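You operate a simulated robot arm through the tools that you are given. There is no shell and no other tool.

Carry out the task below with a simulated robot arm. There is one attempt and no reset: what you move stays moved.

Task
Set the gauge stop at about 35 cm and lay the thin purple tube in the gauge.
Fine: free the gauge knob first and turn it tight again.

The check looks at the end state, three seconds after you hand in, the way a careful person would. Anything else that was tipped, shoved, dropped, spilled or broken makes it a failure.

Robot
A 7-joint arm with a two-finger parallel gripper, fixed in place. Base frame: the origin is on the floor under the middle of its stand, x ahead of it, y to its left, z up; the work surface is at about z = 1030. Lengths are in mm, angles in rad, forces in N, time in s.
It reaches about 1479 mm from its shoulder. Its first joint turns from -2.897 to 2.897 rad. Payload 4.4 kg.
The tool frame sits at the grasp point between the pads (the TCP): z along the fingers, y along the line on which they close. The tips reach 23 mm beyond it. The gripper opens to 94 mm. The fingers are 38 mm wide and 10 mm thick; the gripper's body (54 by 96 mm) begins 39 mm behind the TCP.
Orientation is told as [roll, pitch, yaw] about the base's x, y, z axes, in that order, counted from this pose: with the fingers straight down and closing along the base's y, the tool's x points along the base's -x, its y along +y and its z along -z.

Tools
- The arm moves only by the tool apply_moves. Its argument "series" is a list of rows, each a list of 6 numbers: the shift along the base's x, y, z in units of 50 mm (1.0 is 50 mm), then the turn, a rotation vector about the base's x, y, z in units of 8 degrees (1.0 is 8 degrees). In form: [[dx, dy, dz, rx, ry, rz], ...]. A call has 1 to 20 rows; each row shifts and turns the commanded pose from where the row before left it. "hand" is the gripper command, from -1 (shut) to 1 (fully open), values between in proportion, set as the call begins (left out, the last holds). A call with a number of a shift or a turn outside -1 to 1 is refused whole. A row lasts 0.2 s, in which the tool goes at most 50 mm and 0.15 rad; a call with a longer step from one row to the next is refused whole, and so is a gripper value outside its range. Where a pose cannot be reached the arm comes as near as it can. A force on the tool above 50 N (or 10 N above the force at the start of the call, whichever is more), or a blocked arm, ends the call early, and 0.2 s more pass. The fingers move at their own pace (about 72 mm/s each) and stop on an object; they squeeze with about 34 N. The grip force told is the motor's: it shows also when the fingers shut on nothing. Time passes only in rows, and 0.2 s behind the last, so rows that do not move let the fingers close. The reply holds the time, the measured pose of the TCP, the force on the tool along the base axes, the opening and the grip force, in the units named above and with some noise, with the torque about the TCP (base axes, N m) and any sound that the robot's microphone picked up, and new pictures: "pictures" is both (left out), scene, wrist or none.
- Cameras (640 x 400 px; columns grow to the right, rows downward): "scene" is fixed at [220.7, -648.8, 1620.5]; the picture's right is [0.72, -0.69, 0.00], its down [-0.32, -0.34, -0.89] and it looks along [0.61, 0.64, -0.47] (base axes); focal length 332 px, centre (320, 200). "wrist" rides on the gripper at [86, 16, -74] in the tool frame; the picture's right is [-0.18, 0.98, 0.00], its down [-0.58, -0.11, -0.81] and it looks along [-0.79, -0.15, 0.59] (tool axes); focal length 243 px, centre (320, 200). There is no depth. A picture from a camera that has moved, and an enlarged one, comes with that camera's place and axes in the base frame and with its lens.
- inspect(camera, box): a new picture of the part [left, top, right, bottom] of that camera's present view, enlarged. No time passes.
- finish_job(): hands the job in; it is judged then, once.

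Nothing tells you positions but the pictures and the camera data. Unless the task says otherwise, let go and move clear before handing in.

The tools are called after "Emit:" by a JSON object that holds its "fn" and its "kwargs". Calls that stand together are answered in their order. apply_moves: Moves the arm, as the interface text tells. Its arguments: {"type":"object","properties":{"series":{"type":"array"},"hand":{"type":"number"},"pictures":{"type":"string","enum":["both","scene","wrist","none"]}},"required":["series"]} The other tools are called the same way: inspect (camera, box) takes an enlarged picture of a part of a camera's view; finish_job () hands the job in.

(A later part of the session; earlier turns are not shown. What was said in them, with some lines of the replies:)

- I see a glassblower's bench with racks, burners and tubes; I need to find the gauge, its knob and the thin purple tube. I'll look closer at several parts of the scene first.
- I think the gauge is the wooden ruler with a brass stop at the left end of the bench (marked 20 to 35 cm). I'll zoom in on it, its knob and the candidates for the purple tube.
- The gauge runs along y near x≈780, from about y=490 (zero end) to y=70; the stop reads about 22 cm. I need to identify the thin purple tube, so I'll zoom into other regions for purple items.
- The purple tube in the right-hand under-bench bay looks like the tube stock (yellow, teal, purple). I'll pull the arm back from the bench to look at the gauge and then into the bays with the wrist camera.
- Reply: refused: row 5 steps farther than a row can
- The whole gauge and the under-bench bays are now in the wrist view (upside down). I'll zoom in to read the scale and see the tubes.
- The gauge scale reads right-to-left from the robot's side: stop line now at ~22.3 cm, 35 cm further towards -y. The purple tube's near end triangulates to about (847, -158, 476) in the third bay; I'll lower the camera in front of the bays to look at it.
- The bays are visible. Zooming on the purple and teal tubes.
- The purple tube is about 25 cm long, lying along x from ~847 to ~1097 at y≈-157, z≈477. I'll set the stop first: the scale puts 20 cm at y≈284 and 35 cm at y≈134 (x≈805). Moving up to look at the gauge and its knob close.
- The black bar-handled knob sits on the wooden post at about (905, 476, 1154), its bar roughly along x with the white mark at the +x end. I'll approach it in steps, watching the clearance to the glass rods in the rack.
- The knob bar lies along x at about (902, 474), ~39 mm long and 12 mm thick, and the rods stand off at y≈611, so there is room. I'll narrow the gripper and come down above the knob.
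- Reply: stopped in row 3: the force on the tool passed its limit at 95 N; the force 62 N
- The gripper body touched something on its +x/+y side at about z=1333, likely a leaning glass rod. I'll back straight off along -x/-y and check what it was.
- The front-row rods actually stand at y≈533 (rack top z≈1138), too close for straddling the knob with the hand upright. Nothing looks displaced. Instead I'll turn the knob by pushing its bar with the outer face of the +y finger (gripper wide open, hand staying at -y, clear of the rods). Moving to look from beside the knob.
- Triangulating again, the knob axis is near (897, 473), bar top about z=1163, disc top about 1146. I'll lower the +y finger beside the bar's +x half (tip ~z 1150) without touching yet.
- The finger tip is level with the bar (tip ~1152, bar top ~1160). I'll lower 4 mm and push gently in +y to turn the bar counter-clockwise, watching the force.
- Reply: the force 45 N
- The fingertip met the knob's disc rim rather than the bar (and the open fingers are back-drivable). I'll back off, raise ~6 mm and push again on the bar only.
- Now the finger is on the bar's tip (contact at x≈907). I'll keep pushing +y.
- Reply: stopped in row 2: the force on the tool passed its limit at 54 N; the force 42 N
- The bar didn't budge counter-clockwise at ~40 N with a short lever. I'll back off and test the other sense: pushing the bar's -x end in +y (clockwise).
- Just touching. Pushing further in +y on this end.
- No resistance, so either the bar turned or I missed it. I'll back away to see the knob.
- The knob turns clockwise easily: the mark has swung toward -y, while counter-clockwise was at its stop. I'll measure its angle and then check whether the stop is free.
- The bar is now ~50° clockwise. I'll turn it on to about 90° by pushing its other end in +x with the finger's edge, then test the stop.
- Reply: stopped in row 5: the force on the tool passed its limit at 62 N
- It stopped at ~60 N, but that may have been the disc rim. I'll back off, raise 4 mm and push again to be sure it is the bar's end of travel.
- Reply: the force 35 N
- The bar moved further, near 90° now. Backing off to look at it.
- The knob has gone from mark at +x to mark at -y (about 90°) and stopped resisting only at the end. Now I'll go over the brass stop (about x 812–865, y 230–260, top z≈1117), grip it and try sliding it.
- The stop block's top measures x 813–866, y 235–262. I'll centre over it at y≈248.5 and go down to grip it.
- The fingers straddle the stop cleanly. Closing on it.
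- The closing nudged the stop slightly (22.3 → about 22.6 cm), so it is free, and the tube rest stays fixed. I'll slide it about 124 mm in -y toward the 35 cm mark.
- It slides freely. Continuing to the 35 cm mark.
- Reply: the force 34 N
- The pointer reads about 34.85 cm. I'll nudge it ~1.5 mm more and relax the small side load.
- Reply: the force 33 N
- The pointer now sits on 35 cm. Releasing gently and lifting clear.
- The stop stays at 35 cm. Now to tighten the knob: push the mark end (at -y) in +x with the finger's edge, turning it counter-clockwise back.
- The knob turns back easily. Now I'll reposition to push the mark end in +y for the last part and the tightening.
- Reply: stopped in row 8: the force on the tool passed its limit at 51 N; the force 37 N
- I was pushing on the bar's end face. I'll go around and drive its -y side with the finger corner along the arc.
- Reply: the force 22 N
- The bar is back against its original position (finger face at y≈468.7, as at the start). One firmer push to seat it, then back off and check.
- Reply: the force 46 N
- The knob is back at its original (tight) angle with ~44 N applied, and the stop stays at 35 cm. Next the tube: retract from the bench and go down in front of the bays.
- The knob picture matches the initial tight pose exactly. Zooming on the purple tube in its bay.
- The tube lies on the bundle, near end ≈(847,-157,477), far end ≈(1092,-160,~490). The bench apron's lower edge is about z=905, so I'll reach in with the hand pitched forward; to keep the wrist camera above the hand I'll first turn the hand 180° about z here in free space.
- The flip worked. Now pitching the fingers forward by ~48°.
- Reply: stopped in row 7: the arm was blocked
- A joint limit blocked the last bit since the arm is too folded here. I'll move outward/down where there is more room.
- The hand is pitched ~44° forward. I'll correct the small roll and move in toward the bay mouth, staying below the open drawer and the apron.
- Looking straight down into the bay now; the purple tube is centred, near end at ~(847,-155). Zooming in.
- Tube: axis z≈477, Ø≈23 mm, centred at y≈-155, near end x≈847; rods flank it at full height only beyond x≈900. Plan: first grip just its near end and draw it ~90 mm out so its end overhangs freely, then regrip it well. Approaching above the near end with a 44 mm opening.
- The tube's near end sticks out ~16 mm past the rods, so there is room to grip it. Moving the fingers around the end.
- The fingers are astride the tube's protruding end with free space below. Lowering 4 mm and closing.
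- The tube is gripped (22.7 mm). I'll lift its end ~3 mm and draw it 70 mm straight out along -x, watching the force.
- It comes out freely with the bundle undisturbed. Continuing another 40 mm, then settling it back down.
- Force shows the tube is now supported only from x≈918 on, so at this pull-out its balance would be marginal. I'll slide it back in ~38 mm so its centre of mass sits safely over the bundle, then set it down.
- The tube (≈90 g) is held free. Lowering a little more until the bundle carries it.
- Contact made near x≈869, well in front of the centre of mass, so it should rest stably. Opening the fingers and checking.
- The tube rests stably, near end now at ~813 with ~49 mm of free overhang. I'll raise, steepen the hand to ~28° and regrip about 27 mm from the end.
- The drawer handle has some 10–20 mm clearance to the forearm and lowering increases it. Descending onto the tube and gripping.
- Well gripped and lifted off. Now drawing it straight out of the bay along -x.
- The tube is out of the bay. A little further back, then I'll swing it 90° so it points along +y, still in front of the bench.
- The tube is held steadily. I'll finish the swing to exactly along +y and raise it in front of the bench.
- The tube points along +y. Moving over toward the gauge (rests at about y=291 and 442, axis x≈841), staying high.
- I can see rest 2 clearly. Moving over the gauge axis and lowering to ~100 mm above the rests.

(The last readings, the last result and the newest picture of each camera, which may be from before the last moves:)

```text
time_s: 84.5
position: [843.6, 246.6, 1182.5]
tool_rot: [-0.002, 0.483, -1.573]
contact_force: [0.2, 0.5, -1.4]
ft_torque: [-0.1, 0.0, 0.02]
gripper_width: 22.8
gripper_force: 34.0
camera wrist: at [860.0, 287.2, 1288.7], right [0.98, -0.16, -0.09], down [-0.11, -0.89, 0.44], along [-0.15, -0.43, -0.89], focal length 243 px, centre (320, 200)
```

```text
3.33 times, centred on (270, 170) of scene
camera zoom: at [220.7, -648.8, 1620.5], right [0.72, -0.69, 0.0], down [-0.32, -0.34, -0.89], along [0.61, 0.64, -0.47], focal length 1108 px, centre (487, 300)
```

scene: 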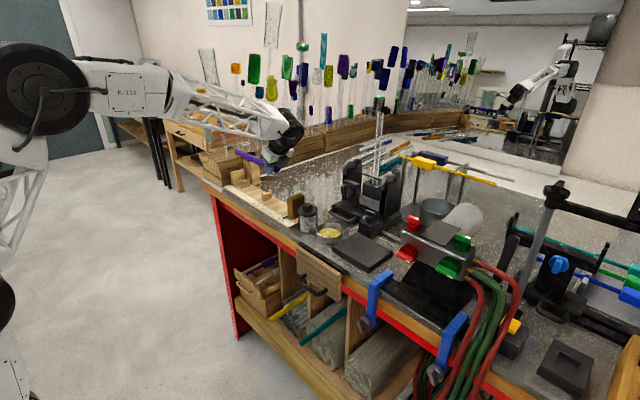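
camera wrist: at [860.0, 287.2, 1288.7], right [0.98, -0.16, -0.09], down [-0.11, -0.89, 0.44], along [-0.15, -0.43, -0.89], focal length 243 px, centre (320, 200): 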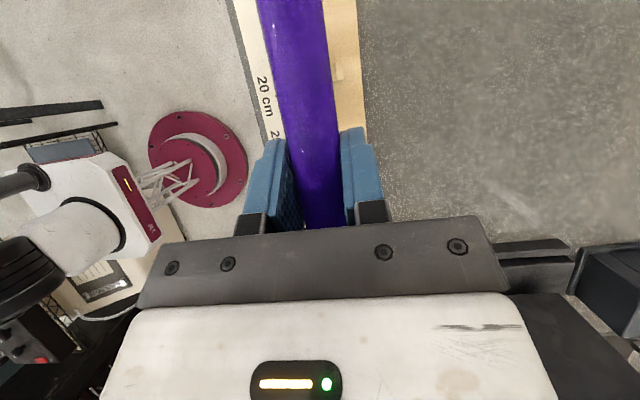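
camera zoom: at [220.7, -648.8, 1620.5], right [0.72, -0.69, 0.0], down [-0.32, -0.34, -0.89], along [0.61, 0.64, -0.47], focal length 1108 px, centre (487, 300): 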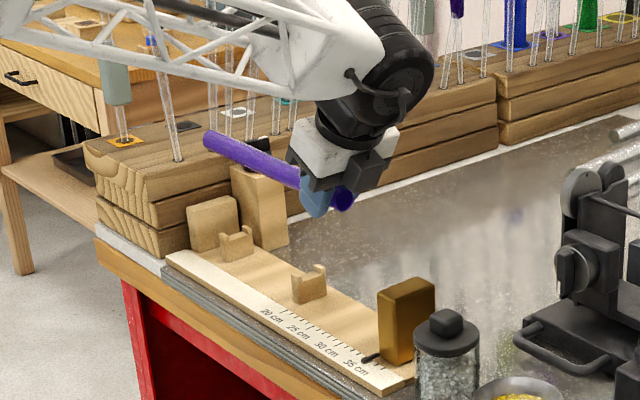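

The tube is level and along the gauge; tube axis x≈843.1 vs rest centre x≈841.5. I'll shift -1.5 mm and lower to just above the rests.

Emit:
{"fn": "apply_moves", "kwargs": {"series": [[-0.03, 0.03, -0.5, 0, 0, 0], [0, 0, -0.5, 0, 0, 0], [0, 0, -0.4, 0, 0, 0], [0, 0, 0, 0, 0, 0]], "hand": -1, "pictures": "both"}}

Emit:
{"fn": "inspect", "kwargs": {"camera": "wrist", "box": [220, 0, 420, 150]}}

Emit:
{"fn": "inspect", "kwargs": {"camera": "scene", "box": [230, 150, 310, 220]}}

```text
time_s: 85.5
position: [841.0, 247.4, 1112.1]
tool_rot: [-0.001, 0.483, -1.573]
contact_force: [0.0, -0.9, -1.2]
ft_torque: [-0.06, 0.0, -0.01]
gripper_width: 22.8
gripper_force: 33.4
camera wrist: at [857.5, 288.1, 1219.2], right [0.98, -0.16, -0.09], down [-0.11, -0.89, 0.44], along [-0.15, -0.43, -0.89], focal length 243 px, centre (320, 200)
```

scene: 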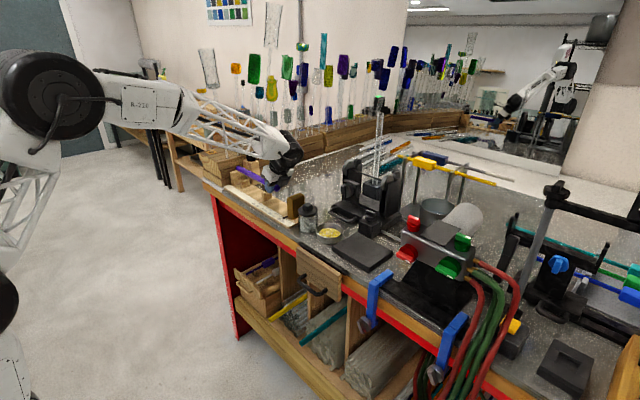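
wrist: 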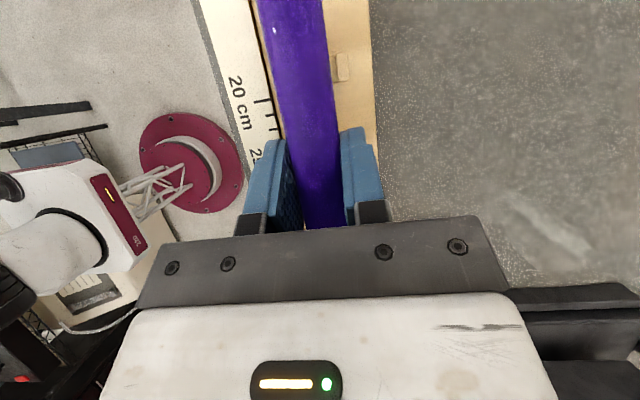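

```text
2.67 times, centred on (320, 75) of wrist
camera zoom: at [857.5, 288.1, 1219.2], right [0.98, -0.16, -0.09], down [-0.11, -0.89, 0.44], along [-0.15, -0.43, -0.89], focal length 647 px, centre (320, 533)
```

zoom: 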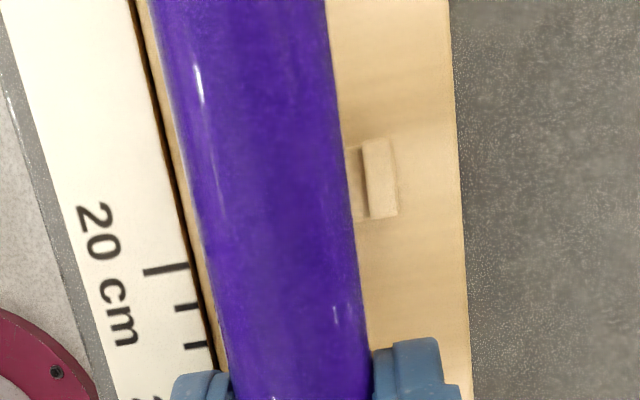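

```text
5.71 times, centred on (270, 185) of scene
camera zoom: at [220.7, -648.8, 1620.5], right [0.72, -0.69, 0.0], down [-0.32, -0.34, -0.89], along [0.61, 0.64, -0.47], focal length 1900 px, centre (606, 286)
```

zoom: 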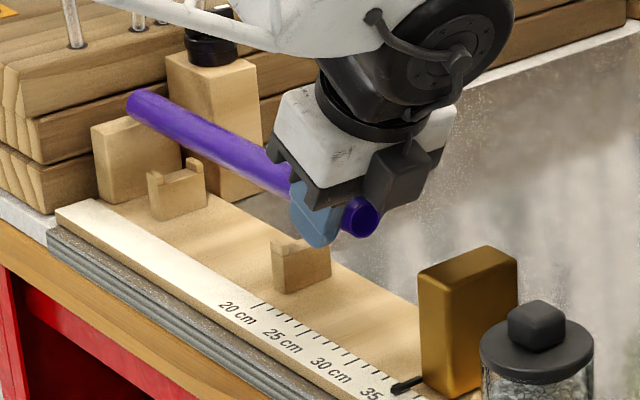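

Emit:
{"fn": "apply_moves", "kwargs": {"series": [[0.02, 0, -0.15, 0, 0, 0], [0, 0, -0.15, 0, 0, 0], [0, 0, 0, 0, 0, 0]], "hand": -1, "pictures": "wrist"}}

Emit:
{"fn": "inspect", "kwargs": {"camera": "wrist", "box": [250, 0, 390, 110]}}

Emit:
{"fn": "inspect", "kwargs": {"camera": "scene", "box": [240, 165, 300, 210]}}

```text
time_s: 86.3
position: [843.3, 249.1, 1097.9]
tool_rot: [-0.003, 0.484, -1.572]
contact_force: [0.3, 0.2, -1.3]
ft_torque: [-0.1, 0.03, -0.01]
gripper_width: 22.6
gripper_force: 34.1
camera wrist: at [859.0, 290.3, 1204.5], right [0.98, -0.16, -0.09], down [-0.11, -0.89, 0.44], along [-0.15, -0.43, -0.89], focal length 243 px, centre (320, 200)
```

wrist: 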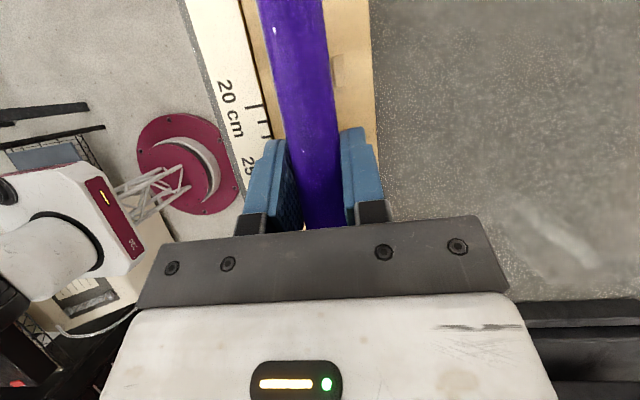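

```text
3.64 times, centred on (320, 55) of wrist
camera zoom: at [859.0, 290.3, 1204.5], right [0.98, -0.16, -0.09], down [-0.11, -0.89, 0.44], along [-0.15, -0.43, -0.89], focal length 882 px, centre (320, 727)
```

zoom: 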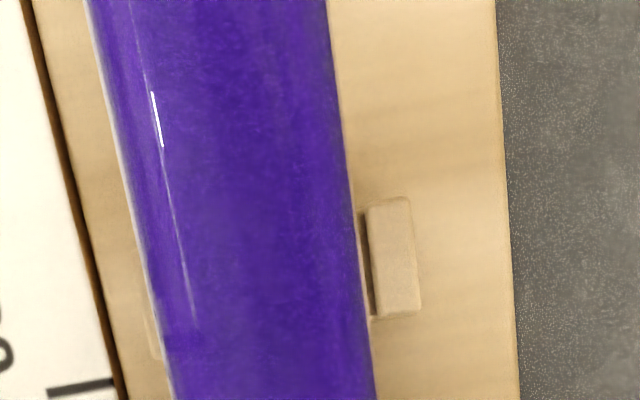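

```text
8.89 times, centred on (270, 188) of scene
camera zoom: at [220.7, -648.8, 1620.5], right [0.72, -0.69, 0.0], down [-0.32, -0.34, -0.89], along [0.61, 0.64, -0.47], focal length 2955 px, centre (764, 311)
```

zoom: 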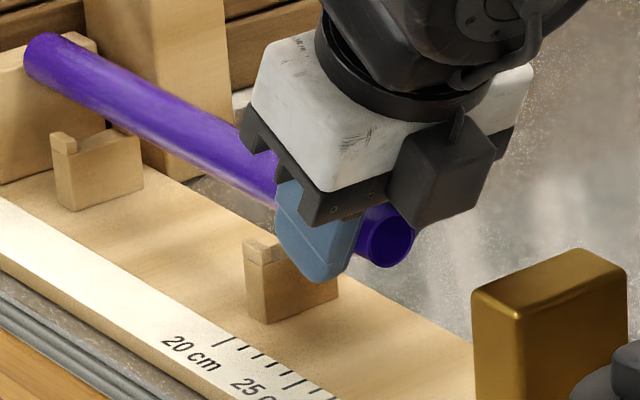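

Aligned: tube axis ≈841.6, prong gap ≈828.4–854.7. Lowering in small steps and watching the force.

Emit:
{"fn": "apply_moves", "kwargs": {"series": [[0, 0, -0.08, 0, 0, 0], [0, 0, -0.08, 0, 0, 0], [0, 0, 0, 0, 0, 0]], "hand": -1, "pictures": "wrist"}}

Emit:
{"fn": "inspect", "kwargs": {"camera": "wrist", "box": [250, 0, 390, 110]}}

Emit:
{"fn": "inspect", "kwargs": {"camera": "scene", "box": [235, 165, 295, 210]}}

```text
time_s: 87.1
position: [843.5, 249.9, 1089.7]
tool_rot: [0.0, 0.482, -1.572]
contact_force: [0.1, -0.6, -0.5]
ft_torque: [-0.12, 0.04, 0.0]
gripper_width: 22.7
gripper_force: 34.6
camera wrist: at [858.8, 291.2, 1196.6], right [0.98, -0.16, -0.09], down [-0.11, -0.89, 0.44], along [-0.15, -0.43, -0.89], focal length 243 px, centre (320, 200)
```

wrist: 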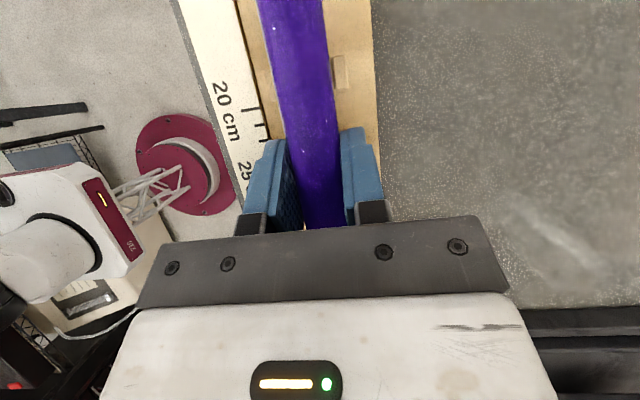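

```text
3.64 times, centred on (320, 55) of wrist
camera zoom: at [858.8, 291.2, 1196.6], right [0.98, -0.16, -0.09], down [-0.11, -0.89, 0.44], along [-0.15, -0.43, -0.89], focal length 882 px, centre (320, 727)
```

zoom: 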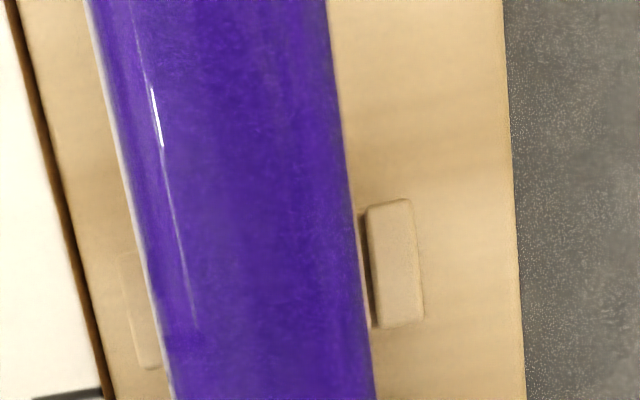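

```text
8.89 times, centred on (265, 188) of scene
camera zoom: at [220.7, -648.8, 1620.5], right [0.72, -0.69, 0.0], down [-0.32, -0.34, -0.89], along [0.61, 0.64, -0.47], focal length 2955 px, centre (809, 311)
```

zoom: 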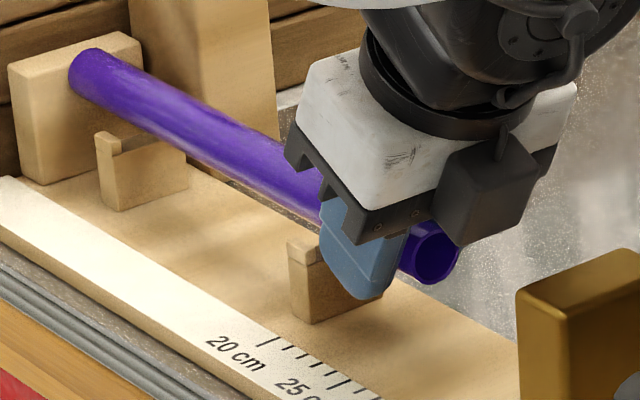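

Both prongs are now visible either side, with the tube centred within about 0.6 mm. Continuing down in 2 mm steps.

Emit:
{"fn": "apply_moves", "kwargs": {"series": [[0.01, 0, -0.05, 0, 0, 0], [0, 0, -0.04, 0, 0, 0], [0, 0, 0, 0, 0, 0]], "hand": -1, "pictures": "wrist"}}

Emit:
{"fn": "inspect", "kwargs": {"camera": "scene", "box": [235, 165, 295, 210]}}

```text
time_s: 87.9
position: [843.6, 250.1, 1083.7]
tool_rot: [-0.001, 0.484, -1.571]
contact_force: [-0.2, -0.1, -0.8]
ft_torque: [-0.06, 0.02, -0.01]
gripper_width: 22.5
gripper_force: 34.1
camera wrist: at [859.2, 291.8, 1191.0], right [0.98, -0.16, -0.09], down [-0.11, -0.89, 0.44], along [-0.15, -0.43, -0.89], focal length 243 px, centre (320, 200)
```

wrist: 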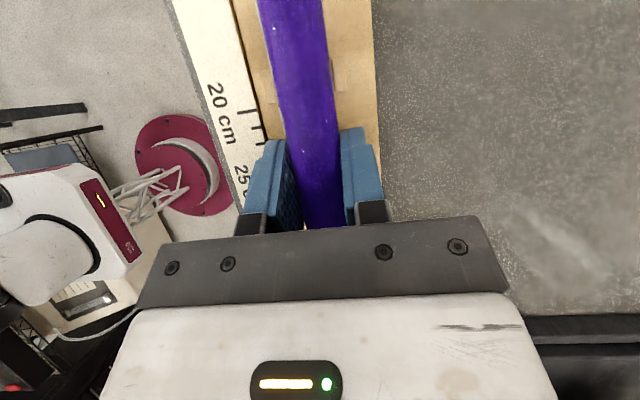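

```text
8.89 times, centred on (265, 188) of scene
camera zoom: at [220.7, -648.8, 1620.5], right [0.72, -0.69, 0.0], down [-0.32, -0.34, -0.89], along [0.61, 0.64, -0.47], focal length 2955 px, centre (809, 311)
```

zoom: 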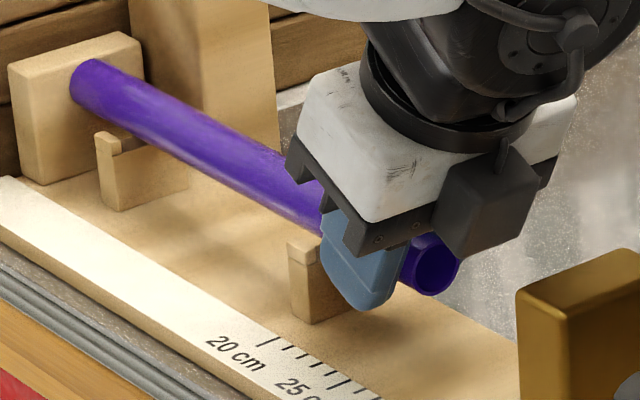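

Emit:
{"fn": "apply_moves", "kwargs": {"series": [[0, 0, -0.04, 0, 0, 0], [0, 0, -0.04, 0, 0, 0], [0, 0, 0, 0, 0, 0]], "hand": -1, "pictures": "wrist"}}

Emit:
{"fn": "inspect", "kwargs": {"camera": "scene", "box": [235, 165, 295, 210]}}

Emit:
{"fn": "inspect", "kwargs": {"camera": "wrist", "box": [250, 0, 390, 110]}}

```text
time_s: 88.7
position: [842.0, 250.2, 1079.8]
tool_rot: [0.0, 0.484, -1.571]
contact_force: [-0.3, -0.6, 1.9]
ft_torque: [0.5, 0.0, -0.06]
gripper_width: 22.8
gripper_force: 34.2
camera wrist: at [858.9, 291.3, 1186.9], right [0.98, -0.16, -0.09], down [-0.11, -0.89, 0.44], along [-0.15, -0.43, -0.89], focal length 243 px, centre (320, 200)
```

wrist: 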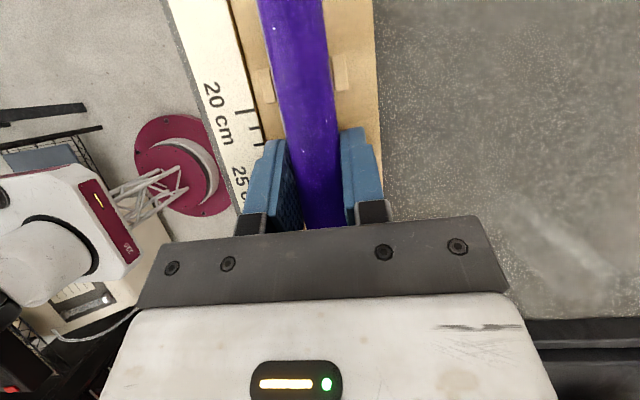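

```text
8.89 times, centred on (265, 188) of scene
camera zoom: at [220.7, -648.8, 1620.5], right [0.72, -0.69, 0.0], down [-0.32, -0.34, -0.89], along [0.61, 0.64, -0.47], focal length 2955 px, centre (809, 311)
```

zoom: 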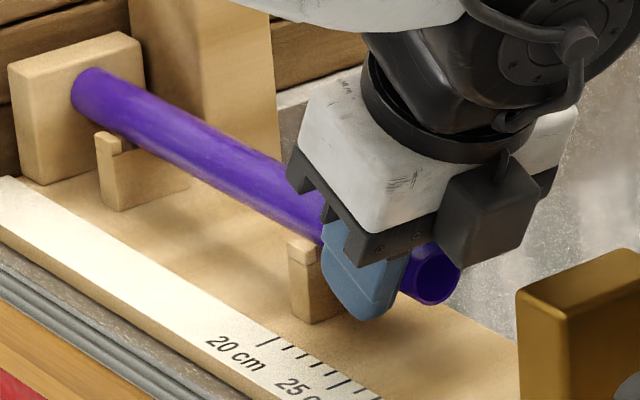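

```text
3.64 times, centred on (320, 55) of wrist
camera zoom: at [858.9, 291.3, 1186.9], right [0.98, -0.16, -0.09], down [-0.11, -0.89, 0.44], along [-0.15, -0.43, -0.89], focal length 882 px, centre (320, 727)
```

zoom: 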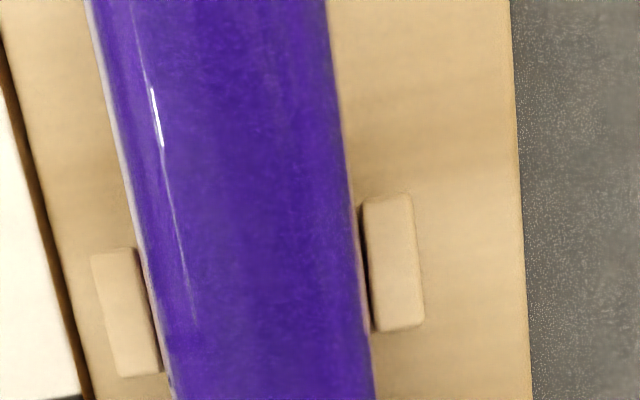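

The far rest has taken contact (≈3 N) and the tube lies between both prongs of rest 2. Releasing gently.

Emit:
{"fn": "apply_moves", "kwargs": {"series": [[0, 0, -0.015, 0, 0, 0], [0, 0, 0, 0, 0, 0]], "hand": -1, "pictures": "none"}}

Emit:
{"fn": "apply_moves", "kwargs": {"series": [[0, 0, 0, 0, 0, 0], [0, 0, 0, 0, 0, 0], [0, 0, 0, 0, 0, 0]], "hand": -0.15, "pictures": "both"}}

Emit:
{"fn": "inspect", "kwargs": {"camera": "scene", "box": [235, 165, 295, 210]}}

Emit:
{"fn": "inspect", "kwargs": {"camera": "wrist", "box": [250, 0, 390, 110]}}

```text
time_s: 89.3
position: [842.7, 249.8, 1079.8]
tool_rot: [0.001, 0.484, -1.573]
contact_force: [-0.5, 3.4, 8.1]
ft_torque: [0.99, -0.01, 0.0]
gripper_width: 22.9
gripper_force: 34.3
```

```text
time_s: 90.1
position: [843.8, 249.5, 1079.1]
tool_rot: [-0.003, 0.484, -1.572]
contact_force: [0.5, 0.4, -0.1]
ft_torque: [-0.01, 0.0, 0.01]
gripper_width: 39.9
gripper_force: 0.1
camera wrist: at [859.0, 290.8, 1186.0], right [0.98, -0.16, -0.09], down [-0.11, -0.89, 0.44], along [-0.15, -0.43, -0.89], focal length 243 px, centre (320, 200)
```

scene: 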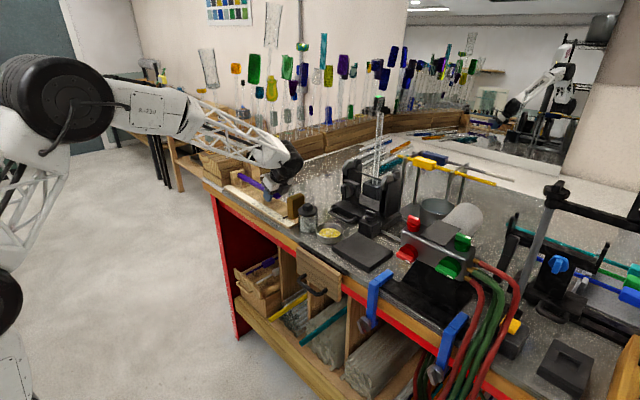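
wrist: 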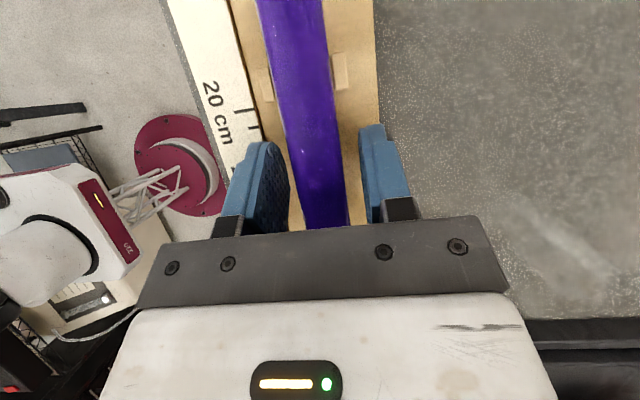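

```text
8.89 times, centred on (265, 188) of scene
camera zoom: at [220.7, -648.8, 1620.5], right [0.72, -0.69, 0.0], down [-0.32, -0.34, -0.89], along [0.61, 0.64, -0.47], focal length 2955 px, centre (809, 311)
```

zoom: 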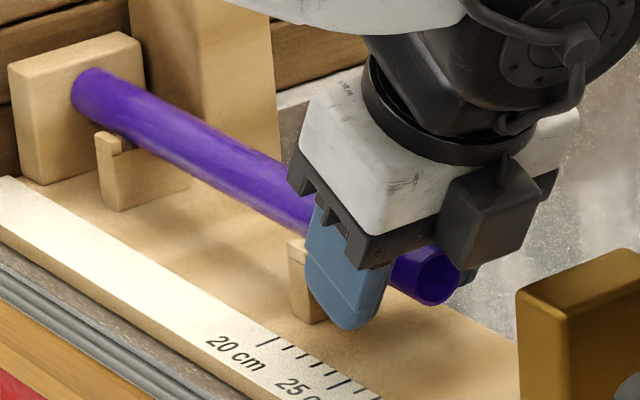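

```text
3.64 times, centred on (320, 55) of wrist
camera zoom: at [859.0, 290.8, 1186.0], right [0.98, -0.16, -0.09], down [-0.11, -0.89, 0.44], along [-0.15, -0.43, -0.89], focal length 882 px, centre (320, 727)
```

zoom: 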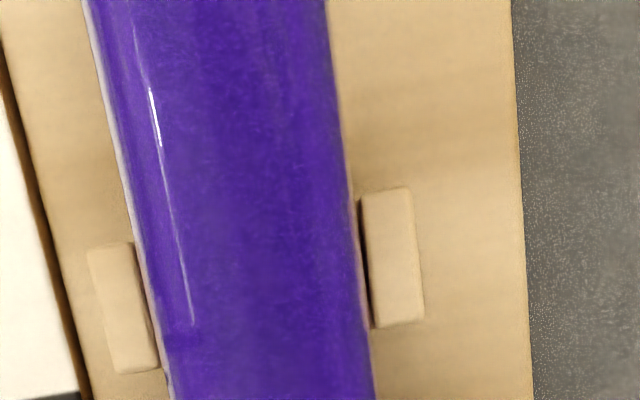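

The tube rests in the gauge. Retreating along the finger direction and checking.

Emit:
{"fn": "apply_moves", "kwargs": {"series": [[0, -0.2, 0.38, 0, 0, 0], [0, -0.4, 0.76, 0, 0, 0], [0, -0.4, 0.8, 0, 0, 0], [-0.3, -0.2, 0.85, 0, 0, 0], [-0.6, 0, 0.6, 0, 0, 0], [0, 0, 0, 0, 0, 0]], "hand": -0.15, "pictures": "both"}}

Emit:
{"fn": "inspect", "kwargs": {"camera": "scene", "box": [235, 165, 295, 210]}}

Emit:
{"fn": "inspect", "kwargs": {"camera": "scene", "box": [220, 140, 330, 240]}}

Emit:
{"fn": "inspect", "kwargs": {"camera": "wrist", "box": [300, 0, 460, 160]}}

```text
time_s: 91.5
position: [803.3, 188.6, 1246.6]
tool_rot: [-0.002, 0.484, -1.572]
contact_force: [0.2, -0.9, 0.2]
ft_torque: [0.01, -0.02, 0.02]
gripper_width: 40.2
gripper_force: 0.1
camera wrist: at [820.1, 229.1, 1353.4], right [0.98, -0.16, -0.09], down [-0.11, -0.89, 0.44], along [-0.15, -0.43, -0.89], focal length 243 px, centre (320, 200)
```

scene: 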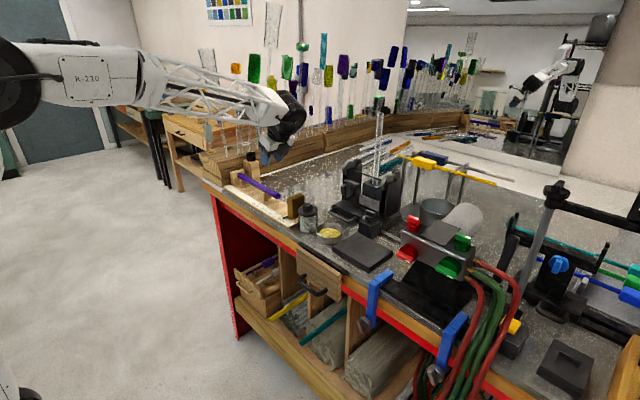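
wrist: 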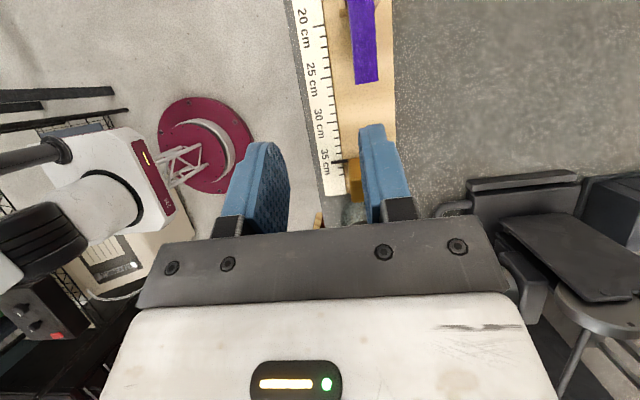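

```text
8.89 times, centred on (265, 188) of scene
camera zoom: at [220.7, -648.8, 1620.5], right [0.72, -0.69, 0.0], down [-0.32, -0.34, -0.89], along [0.61, 0.64, -0.47], focal length 2955 px, centre (809, 311)
```

zoom: 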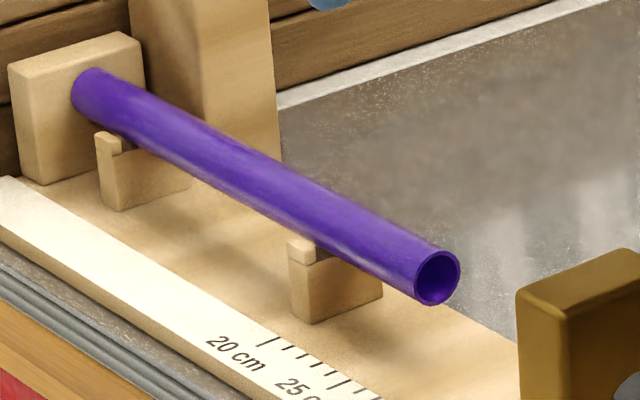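

```text
4.00 times, centred on (275, 190) of scene
camera zoom: at [220.7, -648.8, 1620.5], right [0.72, -0.69, 0.0], down [-0.32, -0.34, -0.89], along [0.61, 0.64, -0.47], focal length 1330 px, centre (500, 240)
```

zoom: 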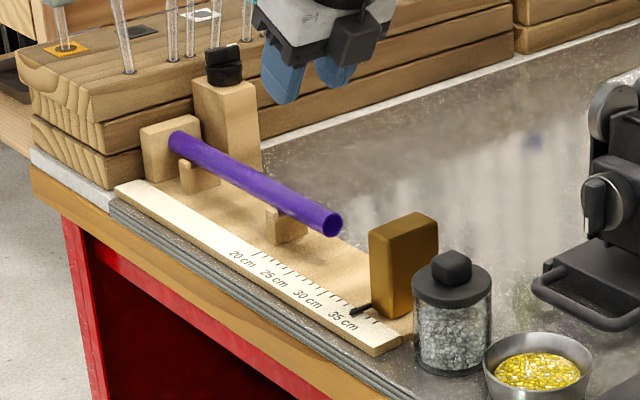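

```text
2.50 times, centred on (380, 80) of wrist
camera zoom: at [820.1, 229.1, 1353.4], right [0.98, -0.16, -0.09], down [-0.11, -0.89, 0.44], along [-0.15, -0.43, -0.89], focal length 606 px, centre (170, 500)
```

zoom: 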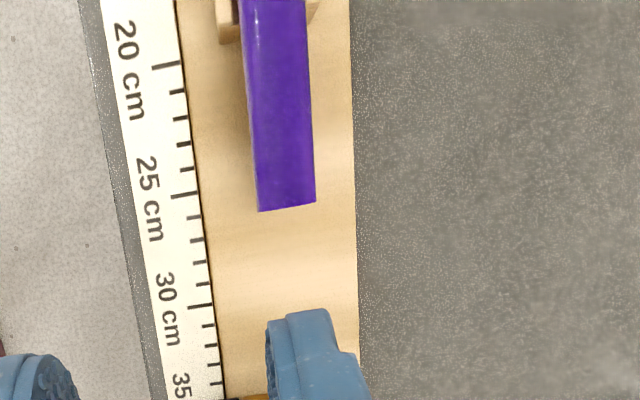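

The purple tube lies properly in both rests, near end at ~26.3 cm, so its far end is ~13 mm short of the zero block. I'll straighten the hand up high, close it, and gently slide the tube against the zero block for a proper lay.

Emit:
{"fn": "apply_moves", "kwargs": {"series": [[0, 0, 0.2, -1, 0, 0], [0, 0, 0, -1, 0, 0], [0, 0, 0, -1, 0, 0], [0, 0, 0, -0.466, 0, 0], [0.4, 0, 0, 0, 0, 0], [0.39, -0.05, 0, 0, 0, 0], [0, 0, 0, 0, 0, 0]], "hand": -1, "pictures": "both"}}

```text
time_s: 93.1
position: [839.4, 188.4, 1259.9]
tool_rot: [-0.002, 0.0, -1.573]
contact_force: [-0.8, -0.2, -1.0]
ft_torque: [0.02, 0.01, 0.0]
gripper_width: 0.0
gripper_force: 33.6
camera wrist: at [855.4, 274.0, 1334.6], right [0.98, -0.19, 0.0], down [-0.11, -0.58, 0.81], along [-0.15, -0.79, -0.59], focal length 243 px, centre (320, 200)
```

scene: 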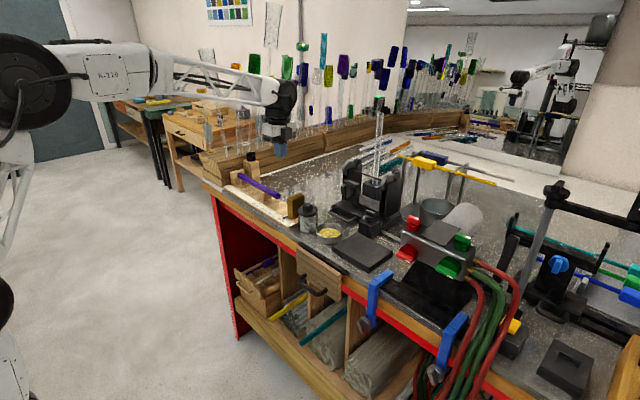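
wrist: 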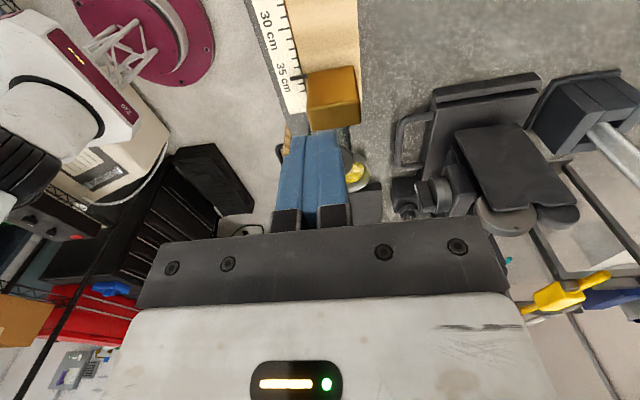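

Emit:
{"fn": "apply_moves", "kwargs": {"series": [[0.05, -0.04, -0.9, 0, 0, 0], [0, 0, -0.9, 0, 0, 0], [0, 0, -0.9, 0, 0, 0], [0, 0, -0.4, 0, 0, 0], [0, 0, 0, 0, 0, 0]], "hand": -1, "pictures": "scene"}}

Emit:
{"fn": "inspect", "kwargs": {"camera": "scene", "box": [240, 160, 310, 220]}}

```text
time_s: 94.3
position: [841.8, 185.2, 1105.5]
tool_rot: [-0.001, 0.0, -1.573]
contact_force: [0.4, -0.6, -0.7]
ft_torque: [0.01, 0.02, -0.01]
gripper_width: 0.0
gripper_force: 34.0
```

scene: 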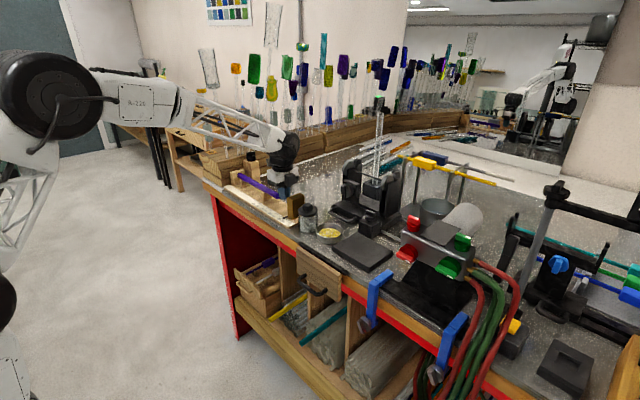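

```text
6.67 times, centred on (275, 190) of scene
camera zoom: at [220.7, -648.8, 1620.5], right [0.72, -0.69, 0.0], down [-0.32, -0.34, -0.89], along [0.61, 0.64, -0.47], focal length 2216 px, centre (620, 267)
```

zoom: 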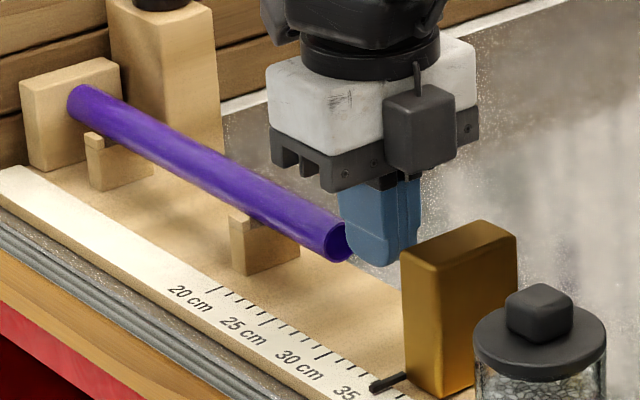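

The closed fingers are behind the tube's near end. Lowering the last 20 mm and pushing +y gently.

Emit:
{"fn": "apply_moves", "kwargs": {"series": [[0, 0, -0.2, 0, 0, 0], [0, 0, -0.2, 0, 0, 0], [0, 0.12, 0, 0, 0, 0], [0, 0.1, 0, 0, 0, 0], [0, 0.08, 0, 0, 0, 0], [0, 0, 0, 0, 0, 0]], "hand": -1, "pictures": "scene"}}

Emit:
{"fn": "inspect", "kwargs": {"camera": "scene", "box": [240, 160, 310, 220]}}

```text
time_s: 95.7
position: [839.9, 199.3, 1083.7]
tool_rot: [0.001, 0.0, -1.572]
contact_force: [0.0, 0.2, 0.2]
ft_torque: [-0.01, 0.01, -0.01]
gripper_width: 0.1
gripper_force: 34.4
```

scene: 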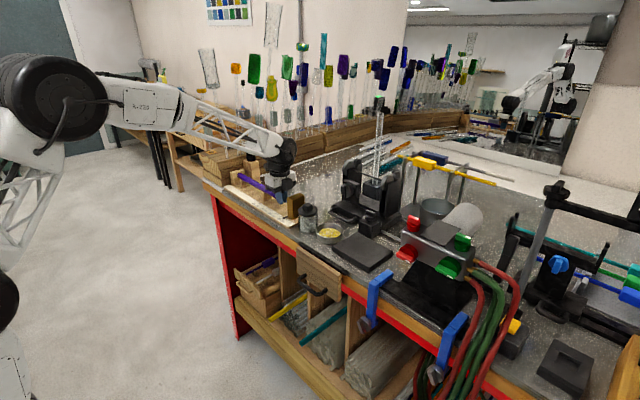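

```text
6.67 times, centred on (275, 190) of scene
camera zoom: at [220.7, -648.8, 1620.5], right [0.72, -0.69, 0.0], down [-0.32, -0.34, -0.89], along [0.61, 0.64, -0.47], focal length 2216 px, centre (620, 267)
```

zoom: 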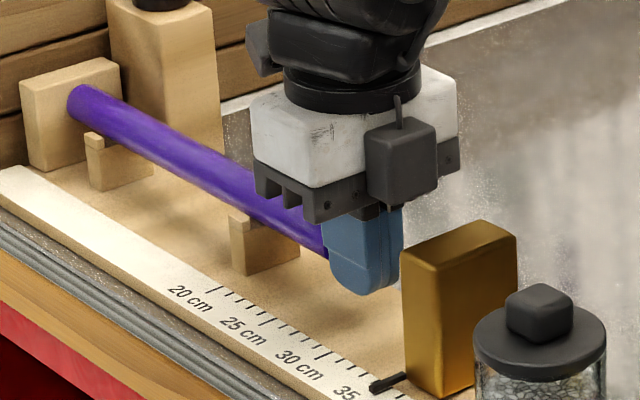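

Emit:
{"fn": "apply_moves", "kwargs": {"series": [[0, 0.05, 0, 0, 0, 0], [0, 0.05, 0, 0, 0, 0], [0, 0.05, 0, 0, 0, 0], [0, 0.05, 0, 0, 0, 0], [0, 0, 0, 0, 0, 0]], "hand": -1, "pictures": "scene"}}

Emit:
{"fn": "inspect", "kwargs": {"camera": "scene", "box": [240, 160, 310, 220]}}

```text
time_s: 96.7
position: [840.4, 205.5, 1083.1]
tool_rot: [-0.002, -0.004, -1.576]
contact_force: [0.6, -18.2, 0.1]
ft_torque: [0.0, 0.0, -0.05]
gripper_width: 0.4
gripper_force: 33.8
stopped in row 4: the force on the tool passed its limit at 56 N (the readings are from after the stop); the commanded pose is now the measured one
```

scene: 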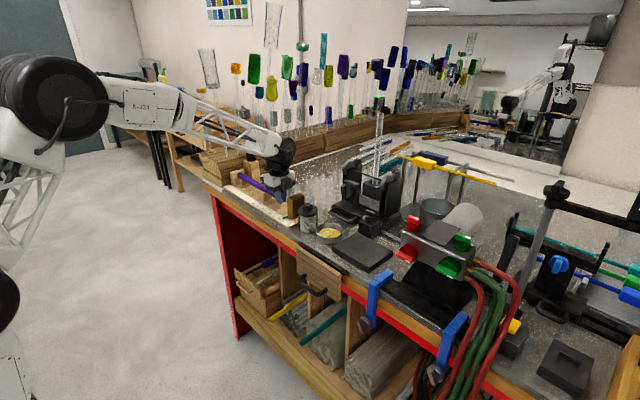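

```text
6.67 times, centred on (275, 190) of scene
camera zoom: at [220.7, -648.8, 1620.5], right [0.72, -0.69, 0.0], down [-0.32, -0.34, -0.89], along [0.61, 0.64, -0.47], focal length 2216 px, centre (620, 267)
```

zoom: 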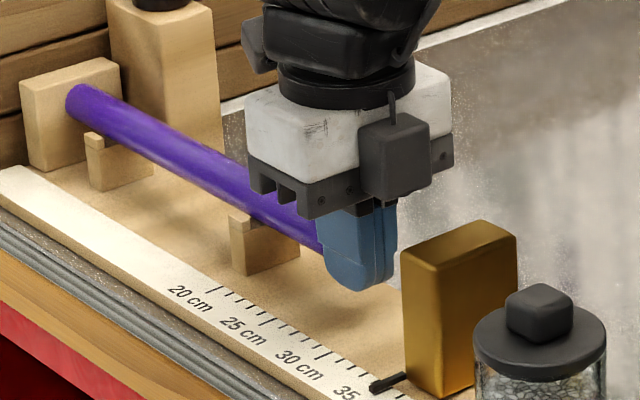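

The tube is now butted against the zero block (firm stop after ~3 mm). Backing off and lifting clear.

Emit:
{"fn": "apply_moves", "kwargs": {"series": [[0, -0.2, 0, 0, 0, 0], [0, -0.15, 0, 0, 0, 0], [0, 0, 0.7, 0, 0, 0], [0, 0, 0.9, 0, 0, 0], [0, 0, 0.9, 0, 0, 0], [0, 0, 0.9, 0, 0, 0], [-0.5, 0, 0.7, 0, 0, 0], [-0.9, 0, 0, 0, 0, 0], [-0.9, 0, 0, 0, 0, 0], [-0.9, 0, 0, 0, 0, 0], [-0.9, 0, 0, 0, 0, 0], [0, 0, 0, 0, 0, 0]], "hand": -1, "pictures": "both"}}

Emit:
{"fn": "inspect", "kwargs": {"camera": "scene", "box": [240, 160, 310, 220]}}

Emit:
{"fn": "inspect", "kwargs": {"camera": "scene", "box": [190, 20, 350, 240]}}

Emit:
{"fn": "inspect", "kwargs": {"camera": "scene", "box": [220, 230, 460, 400]}}

Emit:
{"fn": "inspect", "kwargs": {"camera": "scene", "box": [250, 142, 280, 167]}}

```text
time_s: 99.2
position: [635.1, 191.1, 1289.1]
tool_rot: [-0.002, 0.0, -1.573]
contact_force: [-0.5, -0.4, -0.3]
ft_torque: [0.03, -0.01, 0.0]
gripper_width: 0.0
gripper_force: 34.0
camera wrist: at [651.4, 276.8, 1364.2], right [0.98, -0.19, 0.0], down [-0.11, -0.58, 0.81], along [-0.15, -0.79, -0.59], focal length 243 px, centre (320, 200)
```

scene: 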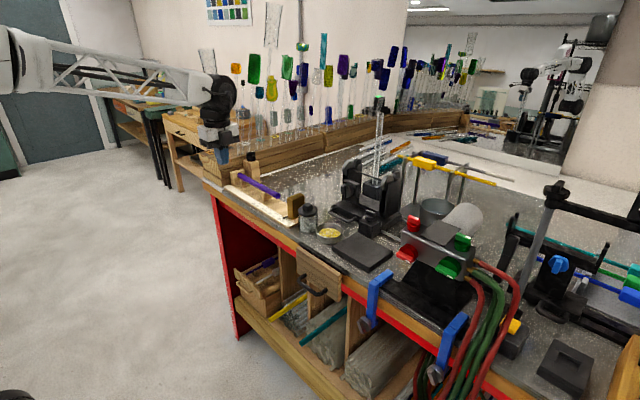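
wrist: 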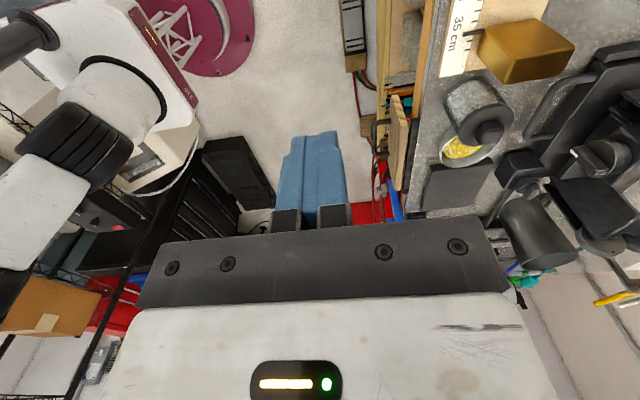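

```text
6.67 times, centred on (275, 190) of scene
camera zoom: at [220.7, -648.8, 1620.5], right [0.72, -0.69, 0.0], down [-0.32, -0.34, -0.89], along [0.61, 0.64, -0.47], focal length 2216 px, centre (620, 267)
```

zoom: 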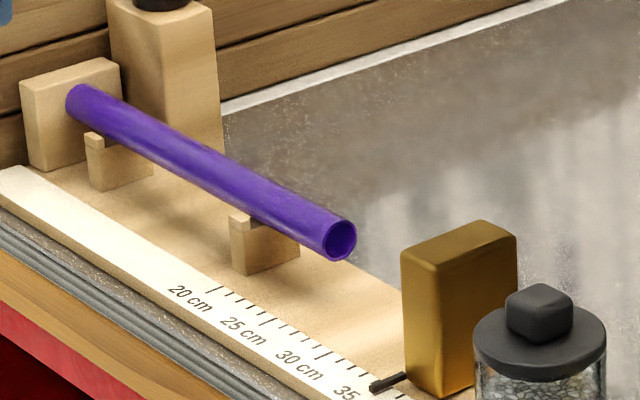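

```text
1.82 times, centred on (270, 130) of scene
camera zoom: at [220.7, -648.8, 1620.5], right [0.72, -0.69, 0.0], down [-0.32, -0.34, -0.89], along [0.61, 0.64, -0.47], focal length 604 px, centre (411, 327)
```

zoom: 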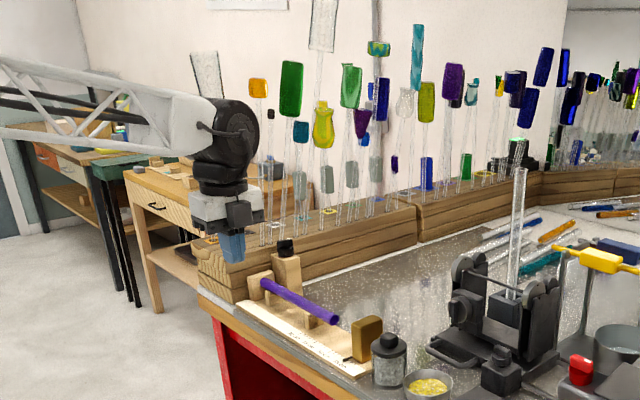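

```text
2.35 times, centred on (340, 315) of scene
camera zoom: at [220.7, -648.8, 1620.5], right [0.72, -0.69, 0.0], down [-0.32, -0.34, -0.89], along [0.61, 0.64, -0.47], focal length 782 px, centre (273, -71)
```

zoom: 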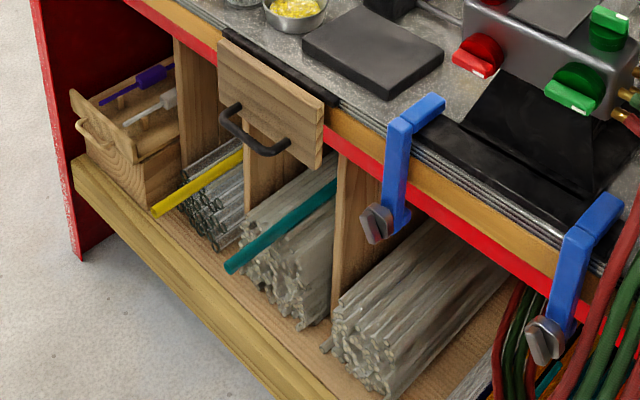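

```text
16.00 times, centred on (265, 154) of scene
camera zoom: at [220.7, -648.8, 1620.5], right [0.72, -0.69, 0.0], down [-0.32, -0.34, -0.89], along [0.61, 0.64, -0.47], focal length 5320 px, centre (1200, 928)
```

zoom: 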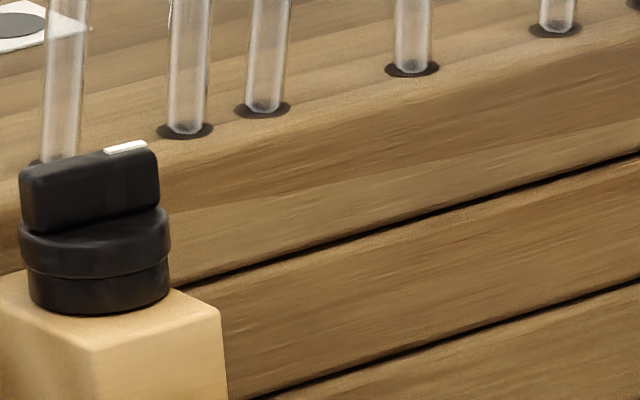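

Everything checks out: the stop is at 35 cm, the knob is back at its tight angle, and the purple tube lies in both rests against the zero block. The rack, the drawer and the other tubes look undisturbed. The hand is clear, so I'm handing in.

Emit:
{"fn": "finish_job", "kwargs": {}}

```text
The job is handed in.
```

The gauge stop is set at 35 cm, the knob is tight again, and the thin purple tube is lying in the gauge. I've handed the job in; no result has come back yet.

- **Stop:** I freed the knob (it loosens clockwise) and slid the brass stop from about 22 cm to 35 cm. I then turned the knob back to its original angle and pressed it firmly.
- **Tube:** I took the purple tube from the third bay under the bench. It now rests in both supports, pushed up against the zero block. It is about 26 cm long, so its free end sits well short of the stop.
- **Contacts:** Early on, while I was approaching the knob, the gripper bumped what was most likely one of the glass rods in the rack, at 95 N. I backed off straight away, and the rods looked unmoved and undamaged in every later view. Pushing the tube against the zero block also peaked at 56 N, with nothing visibly shifted.

The drawer, the other tubes and the rest of the bench look as they did at the start, and the hand is clear of the bench.
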